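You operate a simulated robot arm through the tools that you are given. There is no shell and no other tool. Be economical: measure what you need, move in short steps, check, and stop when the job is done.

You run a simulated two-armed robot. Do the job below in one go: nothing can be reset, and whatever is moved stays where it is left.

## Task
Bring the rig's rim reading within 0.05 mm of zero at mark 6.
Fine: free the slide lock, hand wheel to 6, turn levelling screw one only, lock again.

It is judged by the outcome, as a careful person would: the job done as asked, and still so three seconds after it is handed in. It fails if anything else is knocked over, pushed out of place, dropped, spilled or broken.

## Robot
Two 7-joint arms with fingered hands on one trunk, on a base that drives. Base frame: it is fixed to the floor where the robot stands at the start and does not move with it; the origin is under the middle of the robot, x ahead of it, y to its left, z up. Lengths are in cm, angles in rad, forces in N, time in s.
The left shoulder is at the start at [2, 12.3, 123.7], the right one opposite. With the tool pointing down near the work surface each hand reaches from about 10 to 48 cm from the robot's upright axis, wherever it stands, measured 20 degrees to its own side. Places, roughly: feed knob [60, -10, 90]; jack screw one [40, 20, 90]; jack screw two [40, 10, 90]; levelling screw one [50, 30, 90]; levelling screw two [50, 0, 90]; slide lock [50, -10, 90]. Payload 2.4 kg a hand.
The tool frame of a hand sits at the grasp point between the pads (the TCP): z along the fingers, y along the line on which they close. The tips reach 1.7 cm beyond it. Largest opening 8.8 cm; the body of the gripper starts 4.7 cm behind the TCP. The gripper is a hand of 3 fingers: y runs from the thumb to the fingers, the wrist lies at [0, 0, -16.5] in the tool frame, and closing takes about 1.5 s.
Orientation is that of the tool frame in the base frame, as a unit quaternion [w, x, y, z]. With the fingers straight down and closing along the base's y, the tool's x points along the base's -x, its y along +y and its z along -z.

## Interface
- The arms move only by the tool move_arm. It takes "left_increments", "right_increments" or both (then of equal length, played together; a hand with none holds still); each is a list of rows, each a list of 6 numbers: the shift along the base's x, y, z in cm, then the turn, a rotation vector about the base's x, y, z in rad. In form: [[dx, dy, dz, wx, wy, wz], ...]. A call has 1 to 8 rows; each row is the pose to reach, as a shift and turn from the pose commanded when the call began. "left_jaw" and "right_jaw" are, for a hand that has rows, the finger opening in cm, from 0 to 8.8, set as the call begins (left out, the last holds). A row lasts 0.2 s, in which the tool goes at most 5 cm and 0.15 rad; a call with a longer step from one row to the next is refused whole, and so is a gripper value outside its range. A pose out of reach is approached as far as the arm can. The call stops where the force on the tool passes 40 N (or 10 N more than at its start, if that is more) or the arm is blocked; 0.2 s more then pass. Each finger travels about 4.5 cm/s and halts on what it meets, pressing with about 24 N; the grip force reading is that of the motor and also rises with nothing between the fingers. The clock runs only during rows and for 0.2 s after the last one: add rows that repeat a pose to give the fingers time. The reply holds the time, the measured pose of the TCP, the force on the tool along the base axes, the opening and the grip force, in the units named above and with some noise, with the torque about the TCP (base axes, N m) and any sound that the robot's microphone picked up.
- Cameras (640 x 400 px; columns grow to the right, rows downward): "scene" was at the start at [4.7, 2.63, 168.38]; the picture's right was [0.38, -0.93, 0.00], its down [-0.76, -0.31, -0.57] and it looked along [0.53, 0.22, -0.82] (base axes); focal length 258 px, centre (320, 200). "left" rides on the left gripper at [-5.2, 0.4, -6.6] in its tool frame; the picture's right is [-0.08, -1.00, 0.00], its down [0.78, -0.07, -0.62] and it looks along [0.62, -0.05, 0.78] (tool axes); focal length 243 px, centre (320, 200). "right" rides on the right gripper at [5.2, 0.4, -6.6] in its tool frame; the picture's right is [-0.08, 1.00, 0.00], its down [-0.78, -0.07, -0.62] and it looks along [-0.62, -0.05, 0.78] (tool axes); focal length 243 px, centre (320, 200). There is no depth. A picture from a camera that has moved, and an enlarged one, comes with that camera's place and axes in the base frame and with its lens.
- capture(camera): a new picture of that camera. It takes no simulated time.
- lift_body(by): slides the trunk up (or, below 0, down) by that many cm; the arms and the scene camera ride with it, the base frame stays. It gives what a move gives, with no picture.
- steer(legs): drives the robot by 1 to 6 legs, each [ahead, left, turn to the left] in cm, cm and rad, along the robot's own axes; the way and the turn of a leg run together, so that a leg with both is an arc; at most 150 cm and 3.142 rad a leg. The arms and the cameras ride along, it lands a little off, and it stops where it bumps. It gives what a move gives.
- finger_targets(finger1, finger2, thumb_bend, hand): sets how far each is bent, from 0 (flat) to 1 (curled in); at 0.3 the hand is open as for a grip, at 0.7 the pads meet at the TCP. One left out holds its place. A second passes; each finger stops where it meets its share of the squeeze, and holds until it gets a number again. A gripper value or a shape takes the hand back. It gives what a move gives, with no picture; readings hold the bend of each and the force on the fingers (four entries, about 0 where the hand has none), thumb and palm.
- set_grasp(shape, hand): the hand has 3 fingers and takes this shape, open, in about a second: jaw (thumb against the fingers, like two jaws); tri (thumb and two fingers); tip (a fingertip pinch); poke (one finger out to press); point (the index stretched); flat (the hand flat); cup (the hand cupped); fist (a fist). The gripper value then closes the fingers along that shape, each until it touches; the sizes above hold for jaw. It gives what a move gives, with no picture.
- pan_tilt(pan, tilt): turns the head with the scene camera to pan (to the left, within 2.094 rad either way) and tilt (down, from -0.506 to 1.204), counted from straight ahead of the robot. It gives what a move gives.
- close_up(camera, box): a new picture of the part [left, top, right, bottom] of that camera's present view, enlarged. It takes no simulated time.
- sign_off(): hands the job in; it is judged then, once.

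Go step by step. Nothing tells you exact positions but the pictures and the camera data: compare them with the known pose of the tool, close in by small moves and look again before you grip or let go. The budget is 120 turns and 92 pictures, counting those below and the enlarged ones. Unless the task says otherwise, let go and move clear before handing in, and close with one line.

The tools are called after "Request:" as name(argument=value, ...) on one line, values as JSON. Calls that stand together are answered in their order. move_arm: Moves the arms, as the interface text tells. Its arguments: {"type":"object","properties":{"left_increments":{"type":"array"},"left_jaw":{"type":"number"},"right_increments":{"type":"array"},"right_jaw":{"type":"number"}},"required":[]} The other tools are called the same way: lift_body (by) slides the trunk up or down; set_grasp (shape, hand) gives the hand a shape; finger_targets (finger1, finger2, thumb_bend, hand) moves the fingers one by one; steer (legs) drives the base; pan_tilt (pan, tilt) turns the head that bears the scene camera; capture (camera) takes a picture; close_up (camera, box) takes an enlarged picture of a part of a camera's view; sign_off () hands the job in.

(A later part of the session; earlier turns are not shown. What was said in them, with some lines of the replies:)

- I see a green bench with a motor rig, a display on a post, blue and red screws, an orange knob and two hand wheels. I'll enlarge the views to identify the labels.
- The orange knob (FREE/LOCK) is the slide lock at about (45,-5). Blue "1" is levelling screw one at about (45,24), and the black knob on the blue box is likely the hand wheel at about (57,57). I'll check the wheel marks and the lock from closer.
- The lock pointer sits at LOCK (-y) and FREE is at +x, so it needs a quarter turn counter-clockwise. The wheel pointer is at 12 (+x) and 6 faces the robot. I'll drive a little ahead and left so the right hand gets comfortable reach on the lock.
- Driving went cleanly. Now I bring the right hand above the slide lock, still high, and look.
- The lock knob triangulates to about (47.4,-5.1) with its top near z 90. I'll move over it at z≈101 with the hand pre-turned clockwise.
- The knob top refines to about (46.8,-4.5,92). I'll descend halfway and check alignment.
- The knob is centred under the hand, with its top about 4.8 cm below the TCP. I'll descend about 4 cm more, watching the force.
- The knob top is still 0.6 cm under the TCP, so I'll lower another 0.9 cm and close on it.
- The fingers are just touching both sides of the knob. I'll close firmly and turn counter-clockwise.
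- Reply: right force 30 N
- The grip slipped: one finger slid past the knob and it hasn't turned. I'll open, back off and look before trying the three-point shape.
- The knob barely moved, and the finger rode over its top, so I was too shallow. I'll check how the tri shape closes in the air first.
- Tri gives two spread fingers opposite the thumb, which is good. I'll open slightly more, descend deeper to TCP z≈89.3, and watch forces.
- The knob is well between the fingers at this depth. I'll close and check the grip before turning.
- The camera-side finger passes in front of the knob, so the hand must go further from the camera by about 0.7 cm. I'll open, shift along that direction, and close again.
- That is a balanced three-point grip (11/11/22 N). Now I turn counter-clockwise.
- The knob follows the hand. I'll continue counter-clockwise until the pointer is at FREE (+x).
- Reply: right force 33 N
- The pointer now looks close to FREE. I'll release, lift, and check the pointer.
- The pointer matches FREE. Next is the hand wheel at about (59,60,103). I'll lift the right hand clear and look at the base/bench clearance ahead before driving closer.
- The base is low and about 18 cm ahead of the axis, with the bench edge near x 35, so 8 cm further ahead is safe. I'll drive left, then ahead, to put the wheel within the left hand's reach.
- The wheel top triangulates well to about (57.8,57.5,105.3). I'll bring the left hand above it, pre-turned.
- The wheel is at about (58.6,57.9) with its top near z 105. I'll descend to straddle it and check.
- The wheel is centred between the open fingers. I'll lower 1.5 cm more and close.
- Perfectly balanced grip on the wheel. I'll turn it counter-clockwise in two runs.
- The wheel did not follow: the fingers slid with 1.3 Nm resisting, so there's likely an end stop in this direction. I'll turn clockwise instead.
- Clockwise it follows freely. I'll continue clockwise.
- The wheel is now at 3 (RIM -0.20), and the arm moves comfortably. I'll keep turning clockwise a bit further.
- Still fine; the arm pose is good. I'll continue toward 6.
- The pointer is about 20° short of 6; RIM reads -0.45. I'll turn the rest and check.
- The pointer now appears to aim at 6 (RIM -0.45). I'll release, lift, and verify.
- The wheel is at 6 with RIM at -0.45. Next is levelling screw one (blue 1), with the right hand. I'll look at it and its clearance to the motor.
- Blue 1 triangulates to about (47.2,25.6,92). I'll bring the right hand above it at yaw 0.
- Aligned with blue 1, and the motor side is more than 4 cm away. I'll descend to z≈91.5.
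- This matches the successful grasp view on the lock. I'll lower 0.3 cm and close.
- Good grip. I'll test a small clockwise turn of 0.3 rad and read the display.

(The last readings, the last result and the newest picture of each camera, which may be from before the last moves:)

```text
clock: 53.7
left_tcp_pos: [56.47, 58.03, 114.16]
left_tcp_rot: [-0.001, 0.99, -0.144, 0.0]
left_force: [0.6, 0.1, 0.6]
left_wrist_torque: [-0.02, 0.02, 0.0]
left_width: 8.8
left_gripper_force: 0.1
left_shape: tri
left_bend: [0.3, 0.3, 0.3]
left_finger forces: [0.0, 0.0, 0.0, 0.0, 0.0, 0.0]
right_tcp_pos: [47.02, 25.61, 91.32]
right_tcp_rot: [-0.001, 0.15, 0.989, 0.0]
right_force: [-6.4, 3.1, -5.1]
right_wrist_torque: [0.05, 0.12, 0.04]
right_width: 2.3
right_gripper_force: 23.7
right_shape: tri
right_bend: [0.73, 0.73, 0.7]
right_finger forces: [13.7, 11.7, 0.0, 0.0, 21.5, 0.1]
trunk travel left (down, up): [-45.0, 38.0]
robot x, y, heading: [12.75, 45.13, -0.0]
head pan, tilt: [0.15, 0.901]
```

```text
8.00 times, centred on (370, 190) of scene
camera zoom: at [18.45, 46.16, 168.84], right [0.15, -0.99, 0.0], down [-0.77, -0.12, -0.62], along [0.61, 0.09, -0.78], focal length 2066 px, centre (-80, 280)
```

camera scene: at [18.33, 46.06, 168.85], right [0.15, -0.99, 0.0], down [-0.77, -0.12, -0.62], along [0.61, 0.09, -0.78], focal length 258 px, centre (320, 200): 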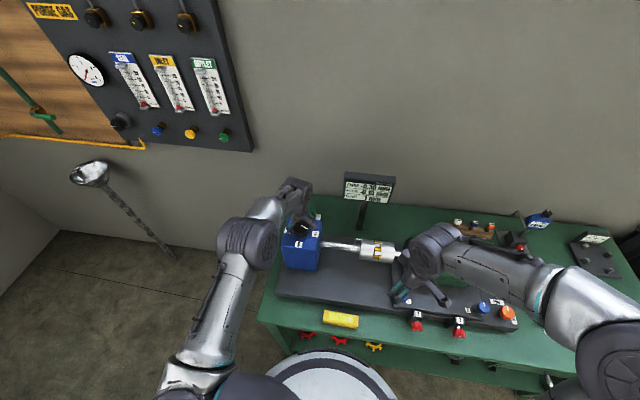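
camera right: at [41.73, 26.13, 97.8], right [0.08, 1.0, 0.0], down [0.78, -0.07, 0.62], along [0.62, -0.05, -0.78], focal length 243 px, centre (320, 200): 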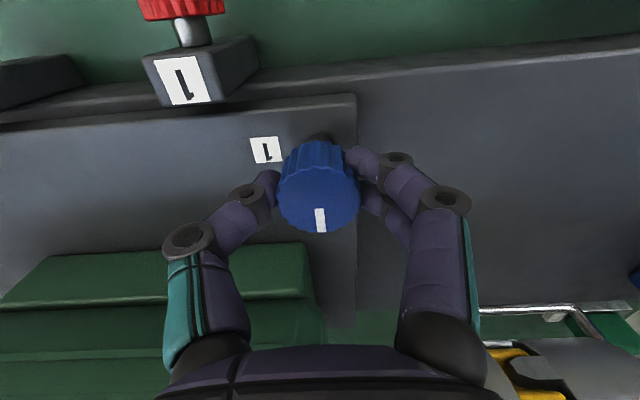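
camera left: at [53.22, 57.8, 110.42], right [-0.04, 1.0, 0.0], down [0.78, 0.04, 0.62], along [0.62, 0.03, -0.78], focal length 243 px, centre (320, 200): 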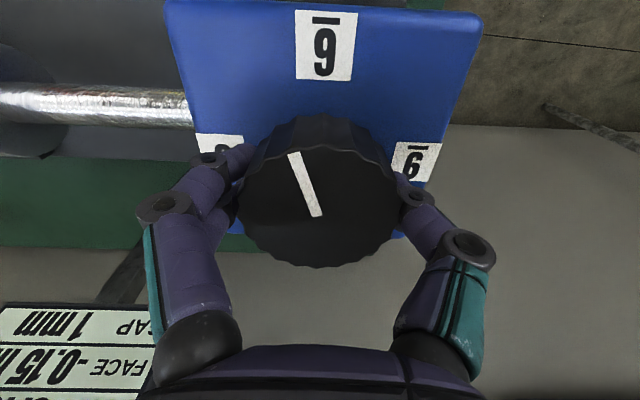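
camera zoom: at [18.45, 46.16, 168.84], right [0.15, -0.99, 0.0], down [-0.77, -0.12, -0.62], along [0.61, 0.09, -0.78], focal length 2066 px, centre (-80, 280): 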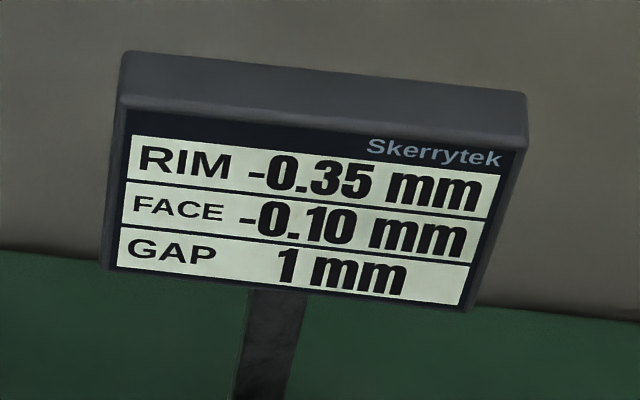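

Clockwise raises the reading about 0.10 per 0.3 rad. I'll continue another 0.84 rad.

Request:
move_arm(right_increments=[[0, 0, 0, 0, 0, -0.12], [0, 0, 0, 0, 0, -0.24], [0, 0, 0, 0, 0, -0.36], [0, 0, 0, 0, 0, -0.48], [0, 0, 0, 0, 0, -0.6], [0, 0, 0, 0, 0, -0.72], [0, 0, 0, 0, 0, -0.84], [0, 0, 0, 0, 0, -0.84]])

Request:
close_up(camera="scene", box=[330, 165, 410, 215])

```text
clock: 55.5
left_tcp_pos: [56.65, 58.06, 114.09]
left_tcp_rot: [0.001, 0.99, -0.144, -0.001]
left_force: [0.1, -0.2, 0.1]
left_wrist_torque: [-0.04, 0.0, 0.03]
left_width: 8.82
left_gripper_force: 0.0
left_shape: tri
left_bend: [0.3, 0.3, 0.3]
left_finger forces: [0.0, 0.0, 0.1, 0.0, 0.0, 0.0]
right_tcp_pos: [47.26, 25.61, 91.2]
right_tcp_rot: [0.0, 0.54, 0.841, 0.0]
right_force: [-1.1, 11.1, -5.8]
right_wrist_torque: [0.18, -0.01, 0.02]
right_width: 2.25
right_gripper_force: 24.0
right_shape: tri
right_bend: [0.73, 0.73, 0.7]
right_finger forces: [15.6, 12.8, 0.0, 0.0, 21.1, 0.1]
trunk travel left (down, up): [-45.0, 38.0]
robot x, y, heading: [12.99, 45.12, 0.002]
head pan, tilt: [0.15, 0.901]
```

```text
8.00 times, centred on (370, 190) of scene
camera zoom: at [18.57, 46.29, 168.84], right [0.15, -0.99, 0.0], down [-0.78, -0.12, -0.62], along [0.61, 0.09, -0.78], focal length 2066 px, centre (-80, 280)
```

zoom: 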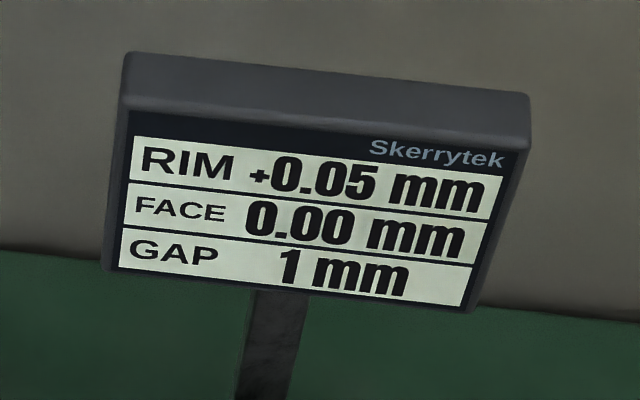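

Slight overshoot, +0.05. I'll turn back 0.1 rad.

Request:
move_arm(right_increments=[[0, 0, 0, 0, 0, 0.05], [0, 0, 0, 0, 0, 0.1], [0, 0, 0, 0, 0, 0.1]])

Request:
close_up(camera="scene", box=[330, 165, 410, 215])

```text
clock: 56.3
left_tcp_pos: [56.55, 57.99, 114.17]
left_tcp_rot: [0.001, 0.99, -0.144, 0.0]
left_force: [0.0, -0.4, 0.8]
left_wrist_torque: [-0.02, -0.02, -0.01]
left_width: 8.79
left_gripper_force: 0.0
left_shape: tri
left_bend: [0.3, 0.3, 0.3]
left_finger forces: [0.1, 0.0, 0.1, 0.0, 0.0, 0.0]
right_tcp_pos: [47.18, 25.53, 91.25]
right_tcp_rot: [0.001, 0.496, 0.868, 0.0]
right_force: [-0.1, 10.6, -4.5]
right_wrist_torque: [0.17, -0.02, -0.01]
right_width: 2.25
right_gripper_force: 24.1
right_shape: tri
right_bend: [0.73, 0.73, 0.7]
right_finger forces: [14.8, 13.5, 0.1, 0.1, 21.4, 0.0]
trunk travel left (down, up): [-45.0, 38.0]
robot x, y, heading: [13.18, 45.07, -0.003]
head pan, tilt: [0.15, 0.901]
```

```text
8.00 times, centred on (370, 190) of scene
camera zoom: at [18.56, 46.28, 168.84], right [0.15, -0.99, 0.0], down [-0.78, -0.12, -0.62], along [0.61, 0.09, -0.78], focal length 2066 px, centre (-80, 280)
```

zoom: 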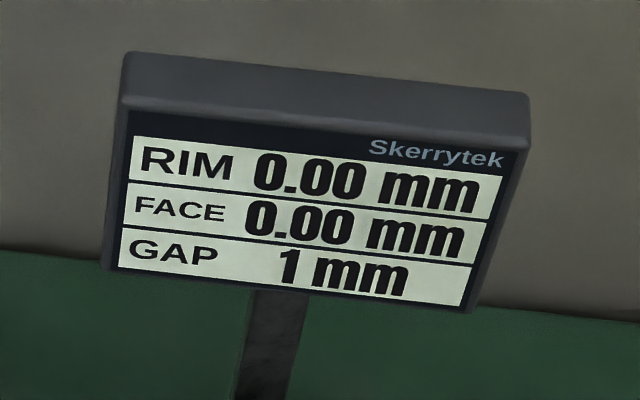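

RIM reads 0.00. I'll release the screw, lift straight up and back, and recheck.

Request:
move_arm(right_increments=[[0, 0, 0, 0, 0, 0], [0, 0, 0, 0, 0, 0], [0, 0, 0, 0, 0, 0], [0, 0, 0, 0, 0, 0], [0, 0, 0, 0, 0, 0], [0, 0, 3, 0, 0, 0], [0, 0, 8, 0, 0, 0], [0, 0, 12, 0, 0, 0.1]], right_jaw=5.5)

Request:
move_arm(right_increments=[[-3, 0, 3, 0, 0, 0.1], [-6, 0, 6, 0, 0, 0.2], [-10, 0, 8, 0, 0, 0.2], [-14, 0, 10, 0, 0, 0.2], [-16, 0, 13, 0, 0, 0.2]], left_increments=[[-2, 0, 3, 0, 0, 0.1], [-4, 0, 6, 0, 0, 0.2], [-7, 0, 9, 0, 0, 0.3], [-10, 0, 12, 0, 0, 0.4], [-14, 0, 14, 0, 0, 0.5]])

Request:
capture(camera="scene")

Request:
close_up(camera="scene", box=[330, 165, 410, 215])

```text
clock: 58.1
left_tcp_pos: [56.49, 57.92, 114.13]
left_tcp_rot: [0.0, 0.99, -0.144, 0.001]
left_force: [0.5, -0.2, 0.7]
left_wrist_torque: [0.0, 0.01, 0.0]
left_width: 8.8
left_gripper_force: 0.1
left_shape: tri
left_bend: [0.3, 0.3, 0.3]
left_finger forces: [0.0, 0.0, 0.1, 0.1, 0.0, 0.0]
right_tcp_pos: [47.05, 25.49, 103.24]
right_tcp_rot: [0.0, 0.452, 0.892, 0.001]
right_force: [0.4, 0.3, 1.0]
right_wrist_torque: [0.03, -0.03, -0.01]
right_width: 5.48
right_gripper_force: 0.0
right_shape: tri
right_bend: [0.71, 0.71, 0.69]
right_finger forces: [0.1, 0.0, 0.0, 0.0, 0.1, 0.1]
trunk travel left (down, up): [-45.0, 38.0]
robot x, y, heading: [13.21, 45.05, -0.004]
head pan, tilt: [0.15, 0.901]
```

```text
clock: 59.3
left_tcp_pos: [42.35, 57.74, 128.21]
left_tcp_rot: [-0.001, 0.994, 0.106, 0.001]
left_force: [-0.6, 0.3, 0.3]
left_wrist_torque: [0.03, -0.01, 0.04]
left_width: 8.77
left_gripper_force: 0.0
left_shape: tri
left_bend: [0.3, 0.3, 0.3]
left_finger forces: [0.0, 0.0, 0.0, 0.0, 0.0, 0.0]
right_tcp_pos: [35.08, 25.49, 112.35]
right_tcp_rot: [0.001, 0.361, 0.932, 0.0]
right_force: [0.9, -0.3, 0.4]
right_wrist_torque: [0.01, -0.01, 0.0]
right_width: 5.46
right_gripper_force: 0.1
right_shape: tri
right_bend: [0.71, 0.71, 0.69]
right_finger forces: [0.1, 0.1, 0.0, 0.0, 0.1, 0.0]
right hand out of reach, approached as far as the arm can: row 4, 5
trunk travel left (down, up): [-45.0, 38.0]
robot x, y, heading: [12.81, 45.24, -0.004]
head pan, tilt: [0.15, 0.901]
```

```text
32 pictures are left
camera scene: at [18.34, 46.13, 168.85], right [0.15, -0.99, 0.0], down [-0.77, -0.12, -0.62], along [0.61, 0.09, -0.78], focal length 258 px, centre (320, 200)
```

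scene: 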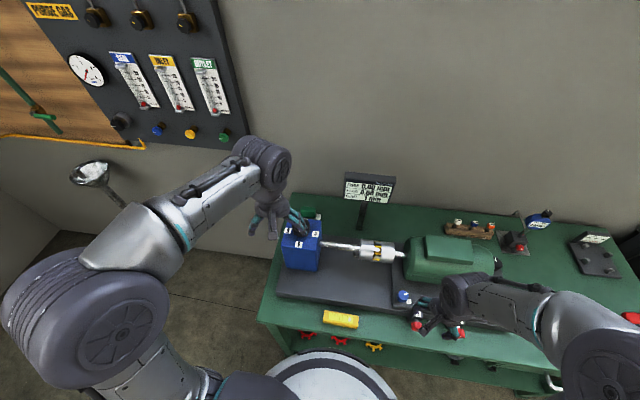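

```text
8.00 times, centred on (370, 190) of scene
camera zoom: at [18.34, 46.13, 168.85], right [0.15, -0.99, 0.0], down [-0.77, -0.12, -0.62], along [0.61, 0.09, -0.78], focal length 2066 px, centre (-80, 280)
```

zoom: 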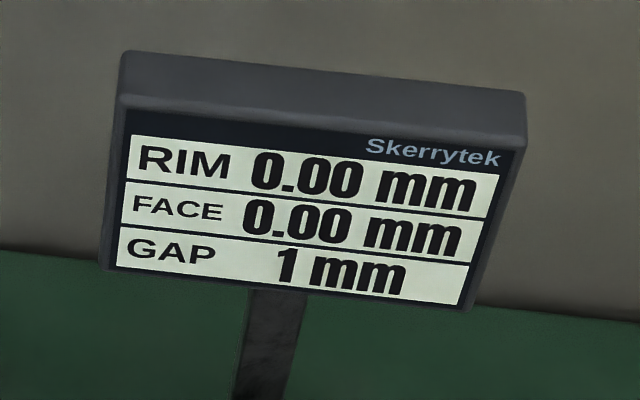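

Reading holds at 0.00. Now I drive back to the earlier spot to lock the slide with the right hand.

Request:
steer(legs=[[-8, 0, 0], [0, -37, 0]])

Request:
pan_tilt(pan=0.1, tilt=0.96)

Request:
capture(camera="scene")

```text
clock: 62.3
left_tcp_pos: [34.6, 20.73, 128.2]
left_tcp_rot: [-0.001, 0.995, 0.104, 0.001]
left_force: [0.8, -0.3, 0.0]
left_wrist_torque: [-0.02, -0.01, 0.0]
left_width: 8.8
left_gripper_force: 0.0
left_shape: tri
left_bend: [0.3, 0.3, 0.3]
left_finger forces: [0.0, 0.1, 0.0, 0.0, 0.0, 0.0]
right_tcp_pos: [26.98, -11.49, 112.21]
right_tcp_rot: [-0.001, 0.363, 0.932, 0.0]
right_force: [-0.7, -1.0, 0.0]
right_wrist_torque: [-0.03, 0.0, 0.03]
right_width: 5.5
right_gripper_force: 0.0
right_shape: tri
right_bend: [0.71, 0.71, 0.69]
right_finger forces: [0.0, 0.0, 0.0, 0.0, 0.0, 0.0]
trunk travel left (down, up): [-45.0, 38.0]
robot x, y, heading: [5.48, 8.39, -0.004]
head pan, tilt: [0.15, 0.901]
```

```text
clock: 63.0
left_tcp_pos: [34.51, 20.86, 128.2]
left_tcp_rot: [0.0, 0.995, 0.104, 0.0]
left_force: [0.5, 0.2, 0.8]
left_wrist_torque: [-0.01, -0.04, 0.06]
left_width: 8.77
left_gripper_force: 0.0
left_shape: tri
left_bend: [0.3, 0.3, 0.3]
left_finger forces: [0.1, 0.1, 0.0, 0.1, 0.0, 0.0]
right_tcp_pos: [27.12, -11.27, 112.34]
right_tcp_rot: [-0.001, 0.363, 0.932, 0.0]
right_force: [0.5, 0.9, 0.1]
right_wrist_torque: [-0.04, 0.05, 0.0]
right_width: 5.5
right_gripper_force: 0.0
right_shape: tri
right_bend: [0.71, 0.71, 0.69]
right_finger forces: [0.0, 0.0, 0.1, 0.0, 0.0, 0.0]
trunk travel left (down, up): [-45.0, 38.0]
robot x, y, heading: [4.99, 8.39, -0.003]
head pan, tilt: [0.099, 0.96]
```

```text
30 pictures are left
camera scene: at [10.14, 8.95, 168.41], right [0.1, -1.0, 0.0], down [-0.82, -0.08, -0.57], along [0.57, 0.05, -0.82], focal length 258 px, centre (320, 200)
```

scene: 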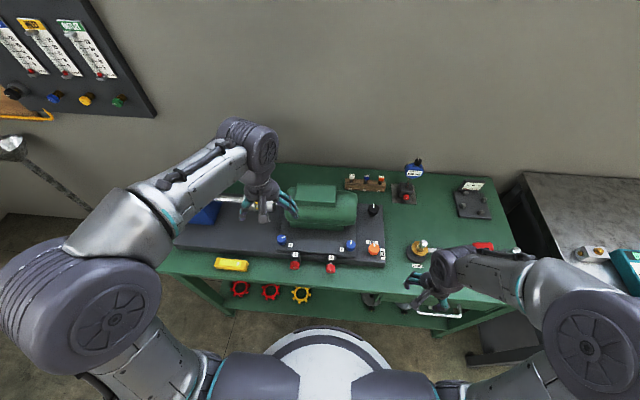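

I'll bring the right hand over the lock, at yaw ≈ +0.45.

Request:
move_arm(right_increments=[[2.5, 0.8, 0, 0, 0, 0.14], [5, 1.5, 0, 0, 0, 0.28], [8, 2.3, -1, 0, 0, 0.42], [11, 3.2, -3, 0, 0, 0.56], [14, 4, -5, 0, 0, 0.7], [17, 5, -7, 0, 0, 0.84], [20.3, 6.1, -9, 0, 0, 0.98], [20.3, 6.1, -11, 0, 0, 1.12]], right_jaw=5.5)

Request:
capture(camera="right")

Request:
close_up(camera="scene", box=[310, 200, 430, 275])

```text
clock: 64.8
left_tcp_pos: [34.53, 20.86, 128.28]
left_tcp_rot: [0.0, 0.995, 0.103, 0.0]
left_force: [-0.7, 0.5, 0.3]
left_wrist_torque: [0.0, -0.01, 0.02]
left_width: 8.79
left_gripper_force: 0.1
left_shape: tri
left_bend: [0.3, 0.3, 0.3]
left_finger forces: [0.0, 0.0, 0.0, 0.0, 0.0, 0.0]
right_tcp_pos: [47.46, -5.22, 101.15]
right_tcp_rot: [0.0, -0.188, 0.982, 0.0]
right_force: [-0.6, -0.5, 0.7]
right_wrist_torque: [-0.01, 0.0, 0.01]
right_width: 5.47
right_gripper_force: 0.1
right_shape: tri
right_bend: [0.71, 0.71, 0.69]
right_finger forces: [0.0, 0.1, 0.1, 0.0, 0.1, 0.0]
trunk travel left (down, up): [-45.0, 38.0]
robot x, y, heading: [4.73, 8.27, -0.002]
head pan, tilt: [0.099, 0.96]
```

```text
29 pictures are left
camera right: at [42.25, -6.57, 107.72], right [-0.29, 0.96, 0.0], down [0.75, 0.23, 0.62], along [0.59, 0.18, -0.78], focal length 243 px, centre (320, 200)
```

right: 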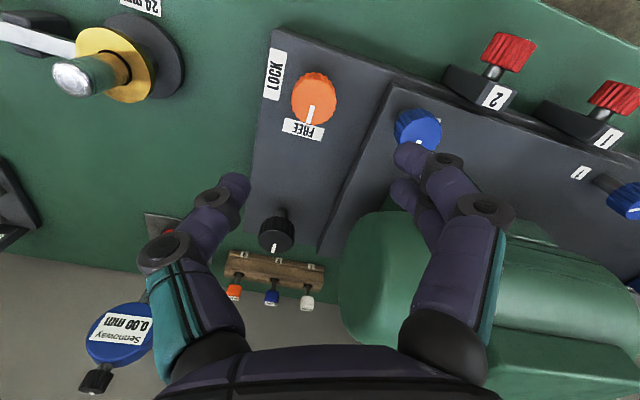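

```text
5.33 times, centred on (370, 238) of scene
camera zoom: at [10.13, 8.9, 168.41], right [0.1, -1.0, 0.0], down [-0.82, -0.08, -0.57], along [0.57, 0.05, -0.82], focal length 1377 px, centre (53, 0)
```

zoom: 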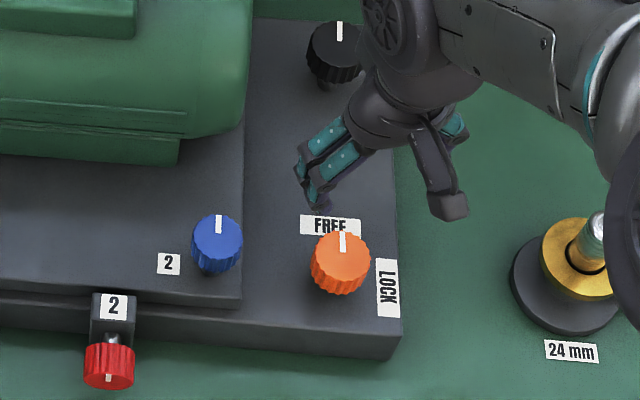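

The knob is about 0.4 cm more to -y relative to the hand, so I'll correct and descend to the earlier grasp height.

Request:
move_arm(right_increments=[[0, -0.35, -4, 0, 0, 0], [0, -0.35, -8, 0, 0, 0], [0, -0.35, -10, 0, 0, 0], [0, -0.35, -11, 0, 0, 0], [0, -0.35, -11.7, 0, 0, 0], [0, -0.35, -11.7, 0, 0, 0]])

Request:
capture(camera="right")

```text
clock: 66.2
left_tcp_pos: [34.56, 20.96, 128.29]
left_tcp_rot: [0.0, 0.995, 0.102, -0.001]
left_force: [-0.2, -0.3, -0.1]
left_wrist_torque: [0.01, -0.03, 0.02]
left_width: 8.82
left_gripper_force: 0.1
left_shape: tri
left_bend: [0.3, 0.3, 0.3]
left_finger forces: [0.1, 0.1, 0.0, 0.0, 0.0, 0.1]
right_tcp_pos: [47.29, -5.58, 89.56]
right_tcp_rot: [0.0, -0.187, 0.982, 0.0]
right_force: [-0.7, 0.0, 0.2]
right_wrist_torque: [-0.01, 0.01, -0.03]
right_width: 5.47
right_gripper_force: 0.0
right_shape: tri
right_bend: [0.71, 0.71, 0.69]
right_finger forces: [0.0, 0.0, 0.0, 0.1, 0.1, 0.0]
trunk travel left (down, up): [-45.0, 38.0]
robot x, y, heading: [4.67, 8.33, -0.001]
head pan, tilt: [0.099, 0.96]
```

```text
27 pictures are left
camera right: at [42.21, -6.9, 96.09], right [-0.29, 0.96, 0.0], down [0.75, 0.23, 0.62], along [0.59, 0.18, -0.78], focal length 243 px, centre (320, 200)
```

right: 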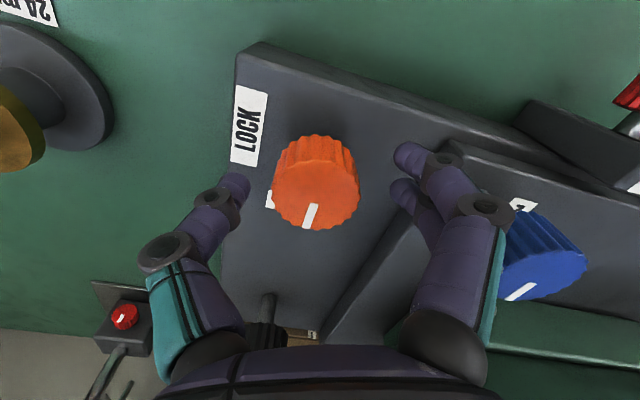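

Well placed. I'll close on the knob and check the balance.

Request:
move_arm(right_increments=[[0, 0, -0.1, 0, 0, 0], [0, 0, -0.1, 0, 0, 0], [0, 0, -0.1, 0, 0, 0], [0, 0, -0.1, 0, 0, 0], [0, 0, -0.1, 0, 0, 0], [0, 0, -0.1, 0, 0, 0], [0, 0, -0.1, 0, 0, 0]], right_jaw=2.0)

```text
clock: 67.8
left_tcp_pos: [34.46, 20.92, 128.24]
left_tcp_rot: [-0.001, 0.995, 0.104, 0.0]
left_force: [0.0, -0.5, -0.4]
left_wrist_torque: [-0.02, 0.0, -0.01]
left_width: 8.79
left_gripper_force: 0.0
left_shape: tri
left_bend: [0.3, 0.3, 0.3]
left_finger forces: [0.1, 0.1, 0.0, 0.0, 0.0, 0.1]
right_tcp_pos: [47.28, -5.62, 89.46]
right_tcp_rot: [0.001, -0.188, 0.982, 0.0]
right_force: [-3.1, -1.1, -1.6]
right_wrist_torque: [-0.01, 0.04, -0.01]
right_width: 2.57
right_gripper_force: 24.3
right_shape: tri
right_bend: [0.73, 0.74, 0.7]
right_finger forces: [10.9, 11.4, 0.0, 0.1, 21.7, 0.0]
trunk travel left (down, up): [-45.0, 38.0]
robot x, y, heading: [5.28, 8.28, -0.006]
head pan, tilt: [0.099, 0.96]
```

Balanced. I'll turn clockwise toward LOCK.

Request:
move_arm(right_increments=[[0, 0, 0, 0, 0, -0.1], [0, 0, 0, 0, 0, -0.22], [0, 0, 0, 0, 0, -0.34], [0, 0, 0, 0, 0, -0.46], [0, 0, 0, 0, 0, -0.58], [0, 0, 0, 0, 0, -0.7], [0, 0, 0, 0, 0, -0.82], [0, 0, 0, 0, 0, -0.94]])

Request:
move_arm(right_increments=[[0, 0, 0, 0, 0, -0.12], [0, 0, 0, 0, 0, -0.24], [0, 0, 0, 0, 0, -0.36], [0, 0, 0, 0, 0, -0.48], [0, 0, 0, 0, 0, -0.6], [0, 0, 0, 0, 0, -0.6]])

Request:
capture(camera="right")

Request:
capture(camera="scene")

```text
clock: 69.5
left_tcp_pos: [34.55, 21.08, 128.2]
left_tcp_rot: [0.001, 0.995, 0.104, 0.0]
left_force: [-0.5, 0.4, 0.0]
left_wrist_torque: [-0.02, -0.01, 0.0]
left_width: 8.8
left_gripper_force: 0.1
left_shape: tri
left_bend: [0.3, 0.3, 0.3]
left_finger forces: [0.0, 0.0, 0.0, 0.0, 0.0, 0.1]
right_tcp_pos: [47.22, -5.43, 89.47]
right_tcp_rot: [0.001, 0.278, 0.96, 0.0]
right_force: [-5.2, 14.8, -1.5]
right_wrist_torque: [0.28, -0.02, 0.13]
right_width: 2.48
right_gripper_force: 24.3
right_shape: tri
right_bend: [0.72, 0.73, 0.7]
right_finger forces: [17.7, 14.9, 0.0, 0.0, 18.7, 0.0]
trunk travel left (down, up): [-45.0, 38.0]
robot x, y, heading: [5.0, 7.96, -0.004]
head pan, tilt: [0.099, 0.96]
```

```text
clock: 71.0
left_tcp_pos: [34.66, 21.39, 128.04]
left_tcp_rot: [0.002, 0.995, 0.104, -0.001]
left_force: [-0.2, -0.2, 0.6]
left_wrist_torque: [-0.04, 0.02, 0.01]
left_width: 8.8
left_gripper_force: 0.0
left_shape: tri
left_bend: [0.3, 0.3, 0.3]
left_finger forces: [0.0, 0.1, 0.1, 0.0, 0.1, 0.0]
right_tcp_pos: [47.43, -5.11, 89.46]
right_tcp_rot: [0.001, 0.55, 0.835, -0.001]
right_force: [2.3, 28.7, -3.6]
right_wrist_torque: [0.43, -0.14, 0.17]
right_width: 2.52
right_gripper_force: 24.6
right_shape: tri
right_bend: [0.72, 0.72, 0.7]
right_finger forces: [23.5, 15.2, 0.0, 0.1, 18.2, 0.0]
trunk travel left (down, up): [-45.0, 38.0]
robot x, y, heading: [5.16, 8.6, -0.003]
head pan, tilt: [0.099, 0.96]
```

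```text
26 pictures are left
camera right: at [45.69, -0.06, 96.03], right [0.95, 0.32, 0.0], down [0.25, -0.74, 0.62], along [0.2, -0.59, -0.78], focal length 243 px, centre (320, 200)
```

right: 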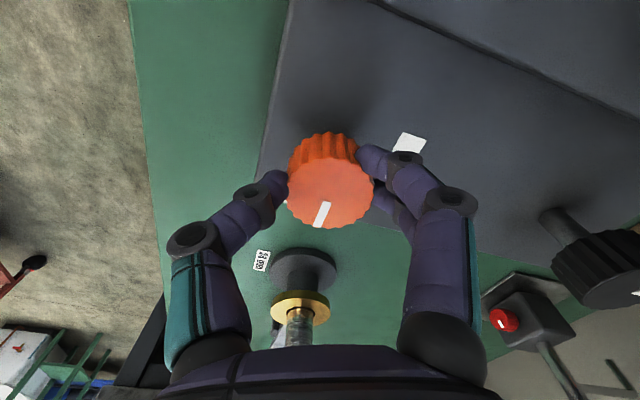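

```text
25 pictures are left
camera scene: at [10.24, 9.45, 168.4], right [0.1, -1.0, 0.0], down [-0.82, -0.08, -0.57], along [0.57, 0.05, -0.82], focal length 258 px, centre (320, 200)
```

scene: 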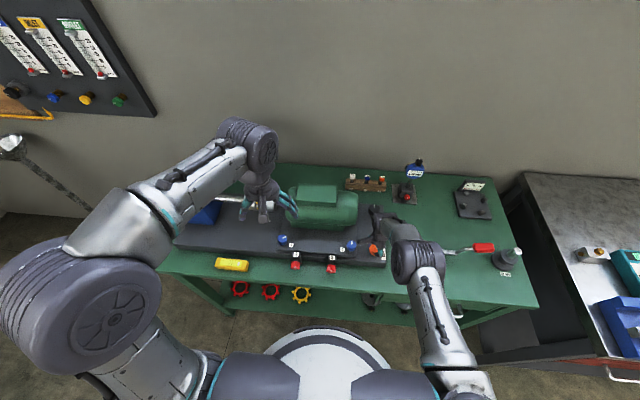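

The pointer is within a few degrees of LOCK. I'll finish with a small extra turn while relieving the side force, release, and lift.

Request:
move_arm(right_increments=[[0, 0.15, 0, 0, 0, -0.04], [0, 0.25, 0, 0, 0, -0.08], [0, 0.25, 0, 0, 0, -0.08]])

Request:
move_arm(right_increments=[[0, 0, 0, 0, 0, 0], [0, 0, 0, 0, 0, 0], [0, 0, 0, 0, 0, 0], [0, 0, 0, 0, 0, 0], [0, 0, 0, 0, 0, 0], [0, 0, 3, 0, 0, 0], [0, 0, 7, 0, 0, 0], [0, 0, 12, 0, 0, 0]], right_jaw=5.5)

Request:
close_up(camera="right", box=[200, 20, 440, 170])

Request:
close_up(camera="scene", box=[310, 200, 430, 275])

```text
clock: 71.8
left_tcp_pos: [34.6, 21.18, 128.17]
left_tcp_rot: [0.0, 0.995, 0.104, -0.002]
left_force: [-0.1, 0.1, 0.7]
left_wrist_torque: [-0.02, -0.03, -0.01]
left_width: 8.79
left_gripper_force: 0.0
left_shape: tri
left_bend: [0.3, 0.3, 0.3]
left_finger forces: [0.0, 0.0, 0.1, 0.0, 0.0, 0.0]
right_tcp_pos: [47.52, -5.19, 89.32]
right_tcp_rot: [0.002, 0.583, 0.813, -0.001]
right_force: [6.0, 21.9, 0.6]
right_wrist_torque: [0.32, -0.21, 0.36]
right_width: 2.54
right_gripper_force: 24.0
right_shape: tri
right_bend: [0.72, 0.72, 0.7]
right_finger forces: [19.8, 14.9, 0.0, 0.0, 18.8, 0.0]
trunk travel left (down, up): [-45.0, 38.0]
robot x, y, heading: [4.81, 8.33, -0.005]
head pan, tilt: [0.099, 0.96]
```

```text
clock: 73.5
left_tcp_pos: [34.5, 21.03, 128.22]
left_tcp_rot: [0.0, 0.995, 0.104, 0.0]
left_force: [-1.6, -0.1, 0.3]
left_wrist_torque: [0.01, -0.03, 0.03]
left_width: 8.8
left_gripper_force: 0.1
left_shape: tri
left_bend: [0.3, 0.3, 0.3]
left_finger forces: [0.0, 0.0, 0.1, 0.0, 0.0, 0.1]
right_tcp_pos: [47.43, -5.32, 101.56]
right_tcp_rot: [-0.001, 0.582, 0.813, -0.001]
right_force: [0.3, -0.1, 0.7]
right_wrist_torque: [0.0, -0.02, 0.01]
right_width: 5.46
right_gripper_force: 0.0
right_shape: tri
right_bend: [0.71, 0.71, 0.69]
right_finger forces: [0.1, 0.1, 0.0, 0.0, 0.0, 0.0]
trunk travel left (down, up): [-45.0, 38.0]
robot x, y, heading: [4.96, 8.45, -0.009]
head pan, tilt: [0.099, 0.96]
```

```text
2.67 times, centred on (320, 95) of right
camera zoom: at [45.99, -0.08, 108.11], right [0.97, 0.24, 0.0], down [0.19, -0.76, 0.62], along [0.15, -0.6, -0.78], focal length 647 px, centre (320, 480)
```

zoom: 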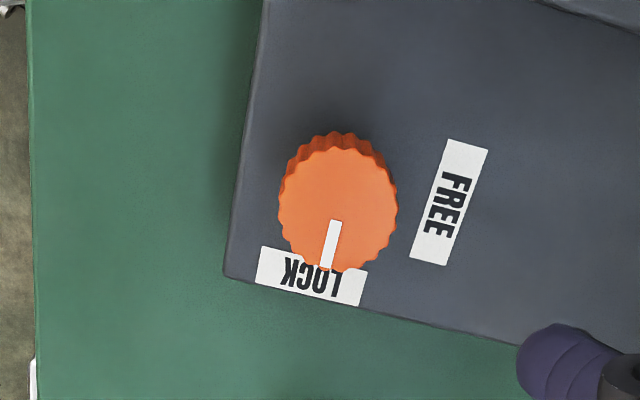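

```text
5.33 times, centred on (370, 238) of scene
camera zoom: at [10.1, 8.94, 168.41], right [0.1, -1.0, 0.0], down [-0.82, -0.08, -0.57], along [0.57, 0.05, -0.82], focal length 1377 px, centre (53, 0)
```

zoom: 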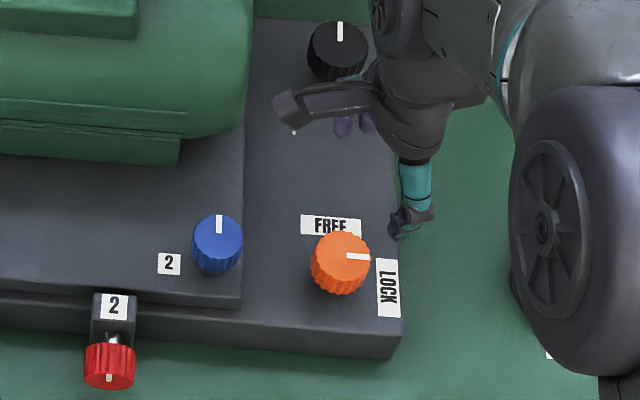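

The pointer is square on LOCK. I'll retract the right hand and turn the head to verify the display and wheel.

Request:
move_arm(right_increments=[[-2, -1, 3, 0, 0, 0.1], [-5, -2, 6, 0, 0, 0.2], [-8, -3, 9, 0, 0, 0.3], [-11, -4, 11, 0, 0, 0.4], [-14, -4, 14, 0, 0, 0.5]], left_increments=[[-1, 1, 1, 0, 0, 0], [-2, 3, 2, 0, 0, 0], [-3, 6, 2, 0, 0, 0], [-4, 9, 2, 0, 0, 0], [-5, 12, 2, 0, 0, 0]])

Request:
pan_tilt(pan=0.45, tilt=0.8)

Request:
capture(camera="scene")

```text
clock: 74.8
left_tcp_pos: [29.54, 32.97, 130.15]
left_tcp_rot: [-0.001, 0.995, 0.103, 0.002]
left_force: [0.1, -0.8, 0.1]
left_wrist_torque: [-0.03, 0.0, 0.0]
left_width: 8.81
left_gripper_force: 0.1
left_shape: tri
left_bend: [0.3, 0.3, 0.3]
left_finger forces: [0.0, 0.1, 0.0, 0.0, 0.1, 0.1]
right_tcp_pos: [33.25, -9.18, 115.36]
right_tcp_rot: [0.0, 0.363, 0.932, 0.0]
right_force: [0.1, -0.5, 0.4]
right_wrist_torque: [-0.03, -0.01, 0.0]
right_width: 5.48
right_gripper_force: 0.0
right_shape: tri
right_bend: [0.71, 0.71, 0.69]
right_finger forces: [0.1, 0.0, 0.1, 0.0, 0.0, 0.1]
trunk travel left (down, up): [-45.0, 38.0]
robot x, y, heading: [4.46, 8.22, 0.0]
head pan, tilt: [0.099, 0.96]
```

```text
clock: 75.6
left_tcp_pos: [29.57, 32.95, 130.15]
left_tcp_rot: [0.001, 0.995, 0.104, 0.0]
left_force: [1.1, -0.3, 0.5]
left_wrist_torque: [0.01, -0.02, -0.01]
left_width: 8.8
left_gripper_force: 0.1
left_shape: tri
left_bend: [0.3, 0.3, 0.3]
left_finger forces: [0.0, 0.0, 0.0, 0.1, 0.0, 0.0]
right_tcp_pos: [33.39, -9.35, 115.47]
right_tcp_rot: [-0.001, 0.363, 0.932, -0.001]
right_force: [-0.4, -0.4, 0.3]
right_wrist_torque: [0.02, 0.04, 0.01]
right_width: 5.5
right_gripper_force: 0.1
right_shape: tri
right_bend: [0.71, 0.71, 0.69]
right_finger forces: [0.0, 0.0, 0.0, 0.0, 0.0, 0.0]
trunk travel left (down, up): [-45.0, 38.0]
robot x, y, heading: [4.54, 8.57, -0.002]
head pan, tilt: [0.45, 0.799]
```

```text
22 pictures are left
camera scene: at [10.23, 11.74, 169.63], right [0.43, -0.9, 0.0], down [-0.65, -0.31, -0.7], along [0.63, 0.3, -0.72], focal length 258 px, centre (320, 200)
```

scene: 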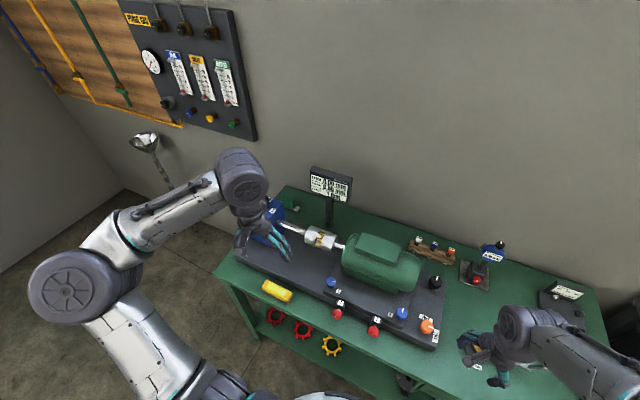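

Request:
close_up(camera="scene", box=[290, 155, 370, 205])

Request:
move_arm(left_increments=[[-1, 4, 1, 0, 0, 0], [-2, 8, 2, 0, 0, 0], [-3, 12, 2, 0, 0, 0], [-4, 16, 2, 0, 0, 0]])

Request:
close_up(camera="scene", box=[230, 170, 350, 245])

```text
8.00 times, centred on (330, 180) of scene
camera zoom: at [10.23, 11.74, 169.63], right [0.43, -0.9, 0.0], down [-0.65, -0.31, -0.7], along [0.63, 0.3, -0.72], focal length 2066 px, centre (240, 360)
```

zoom: 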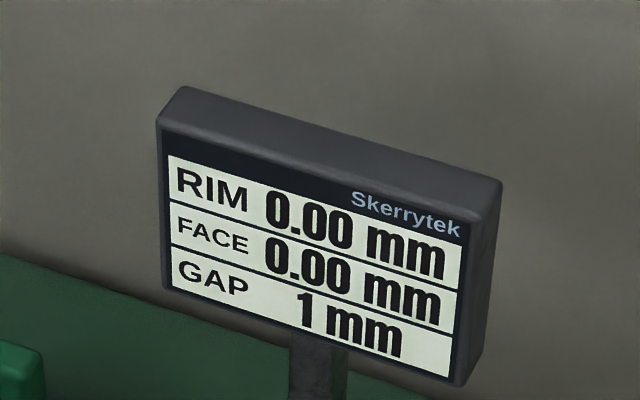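

```text
clock: 76.6
left_tcp_pos: [31.33, 48.89, 132.1]
left_tcp_rot: [-0.001, 0.995, 0.104, 0.0]
left_force: [0.3, 1.5, -0.1]
left_wrist_torque: [0.03, -0.01, 0.03]
left_width: 8.83
left_gripper_force: 0.2
left_shape: tri
left_bend: [0.3, 0.3, 0.3]
left_finger forces: [0.0, 0.0, 0.1, 0.0, 0.1, 0.1]
left hand out of reach, approached as far as the arm can: row 2, 3, 4
right_tcp_pos: [33.41, -9.3, 115.39]
right_tcp_rot: [0.0, 0.363, 0.932, 0.0]
right_force: [1.3, 0.9, -0.4]
right_wrist_torque: [0.02, -0.01, -0.01]
right_width: 5.49
right_gripper_force: 0.1
right_shape: tri
right_bend: [0.71, 0.71, 0.69]
right_finger forces: [0.0, 0.0, 0.0, 0.0, 0.0, 0.0]
trunk travel left (down, up): [-45.0, 38.0]
robot x, y, heading: [4.67, 8.57, 0.0]
head pan, tilt: [0.45, 0.799]
```

```text
5.33 times, centred on (290, 208) of scene
camera zoom: at [10.24, 11.71, 169.64], right [0.43, -0.9, 0.0], down [-0.65, -0.31, -0.7], along [0.63, 0.3, -0.72], focal length 1377 px, centre (480, 160)
```

zoom: 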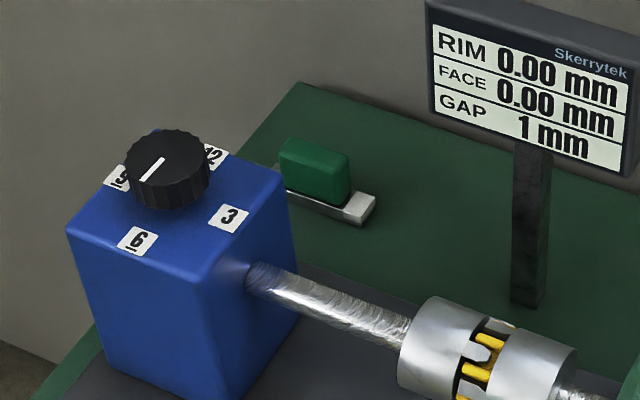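

RIM reads 0.00 with the wheel pointing at 6, the slide at LOCK and both hands clear, so I'm handing in.

Request:
sign_off()

```text
The job is handed in.
```

The rim reading is 0.00 mm at mark 6 on the rig's display, which shows 0.05 mm steps. Levelling screw one was the only screw turned, the slide is locked again, and both hands are clear.
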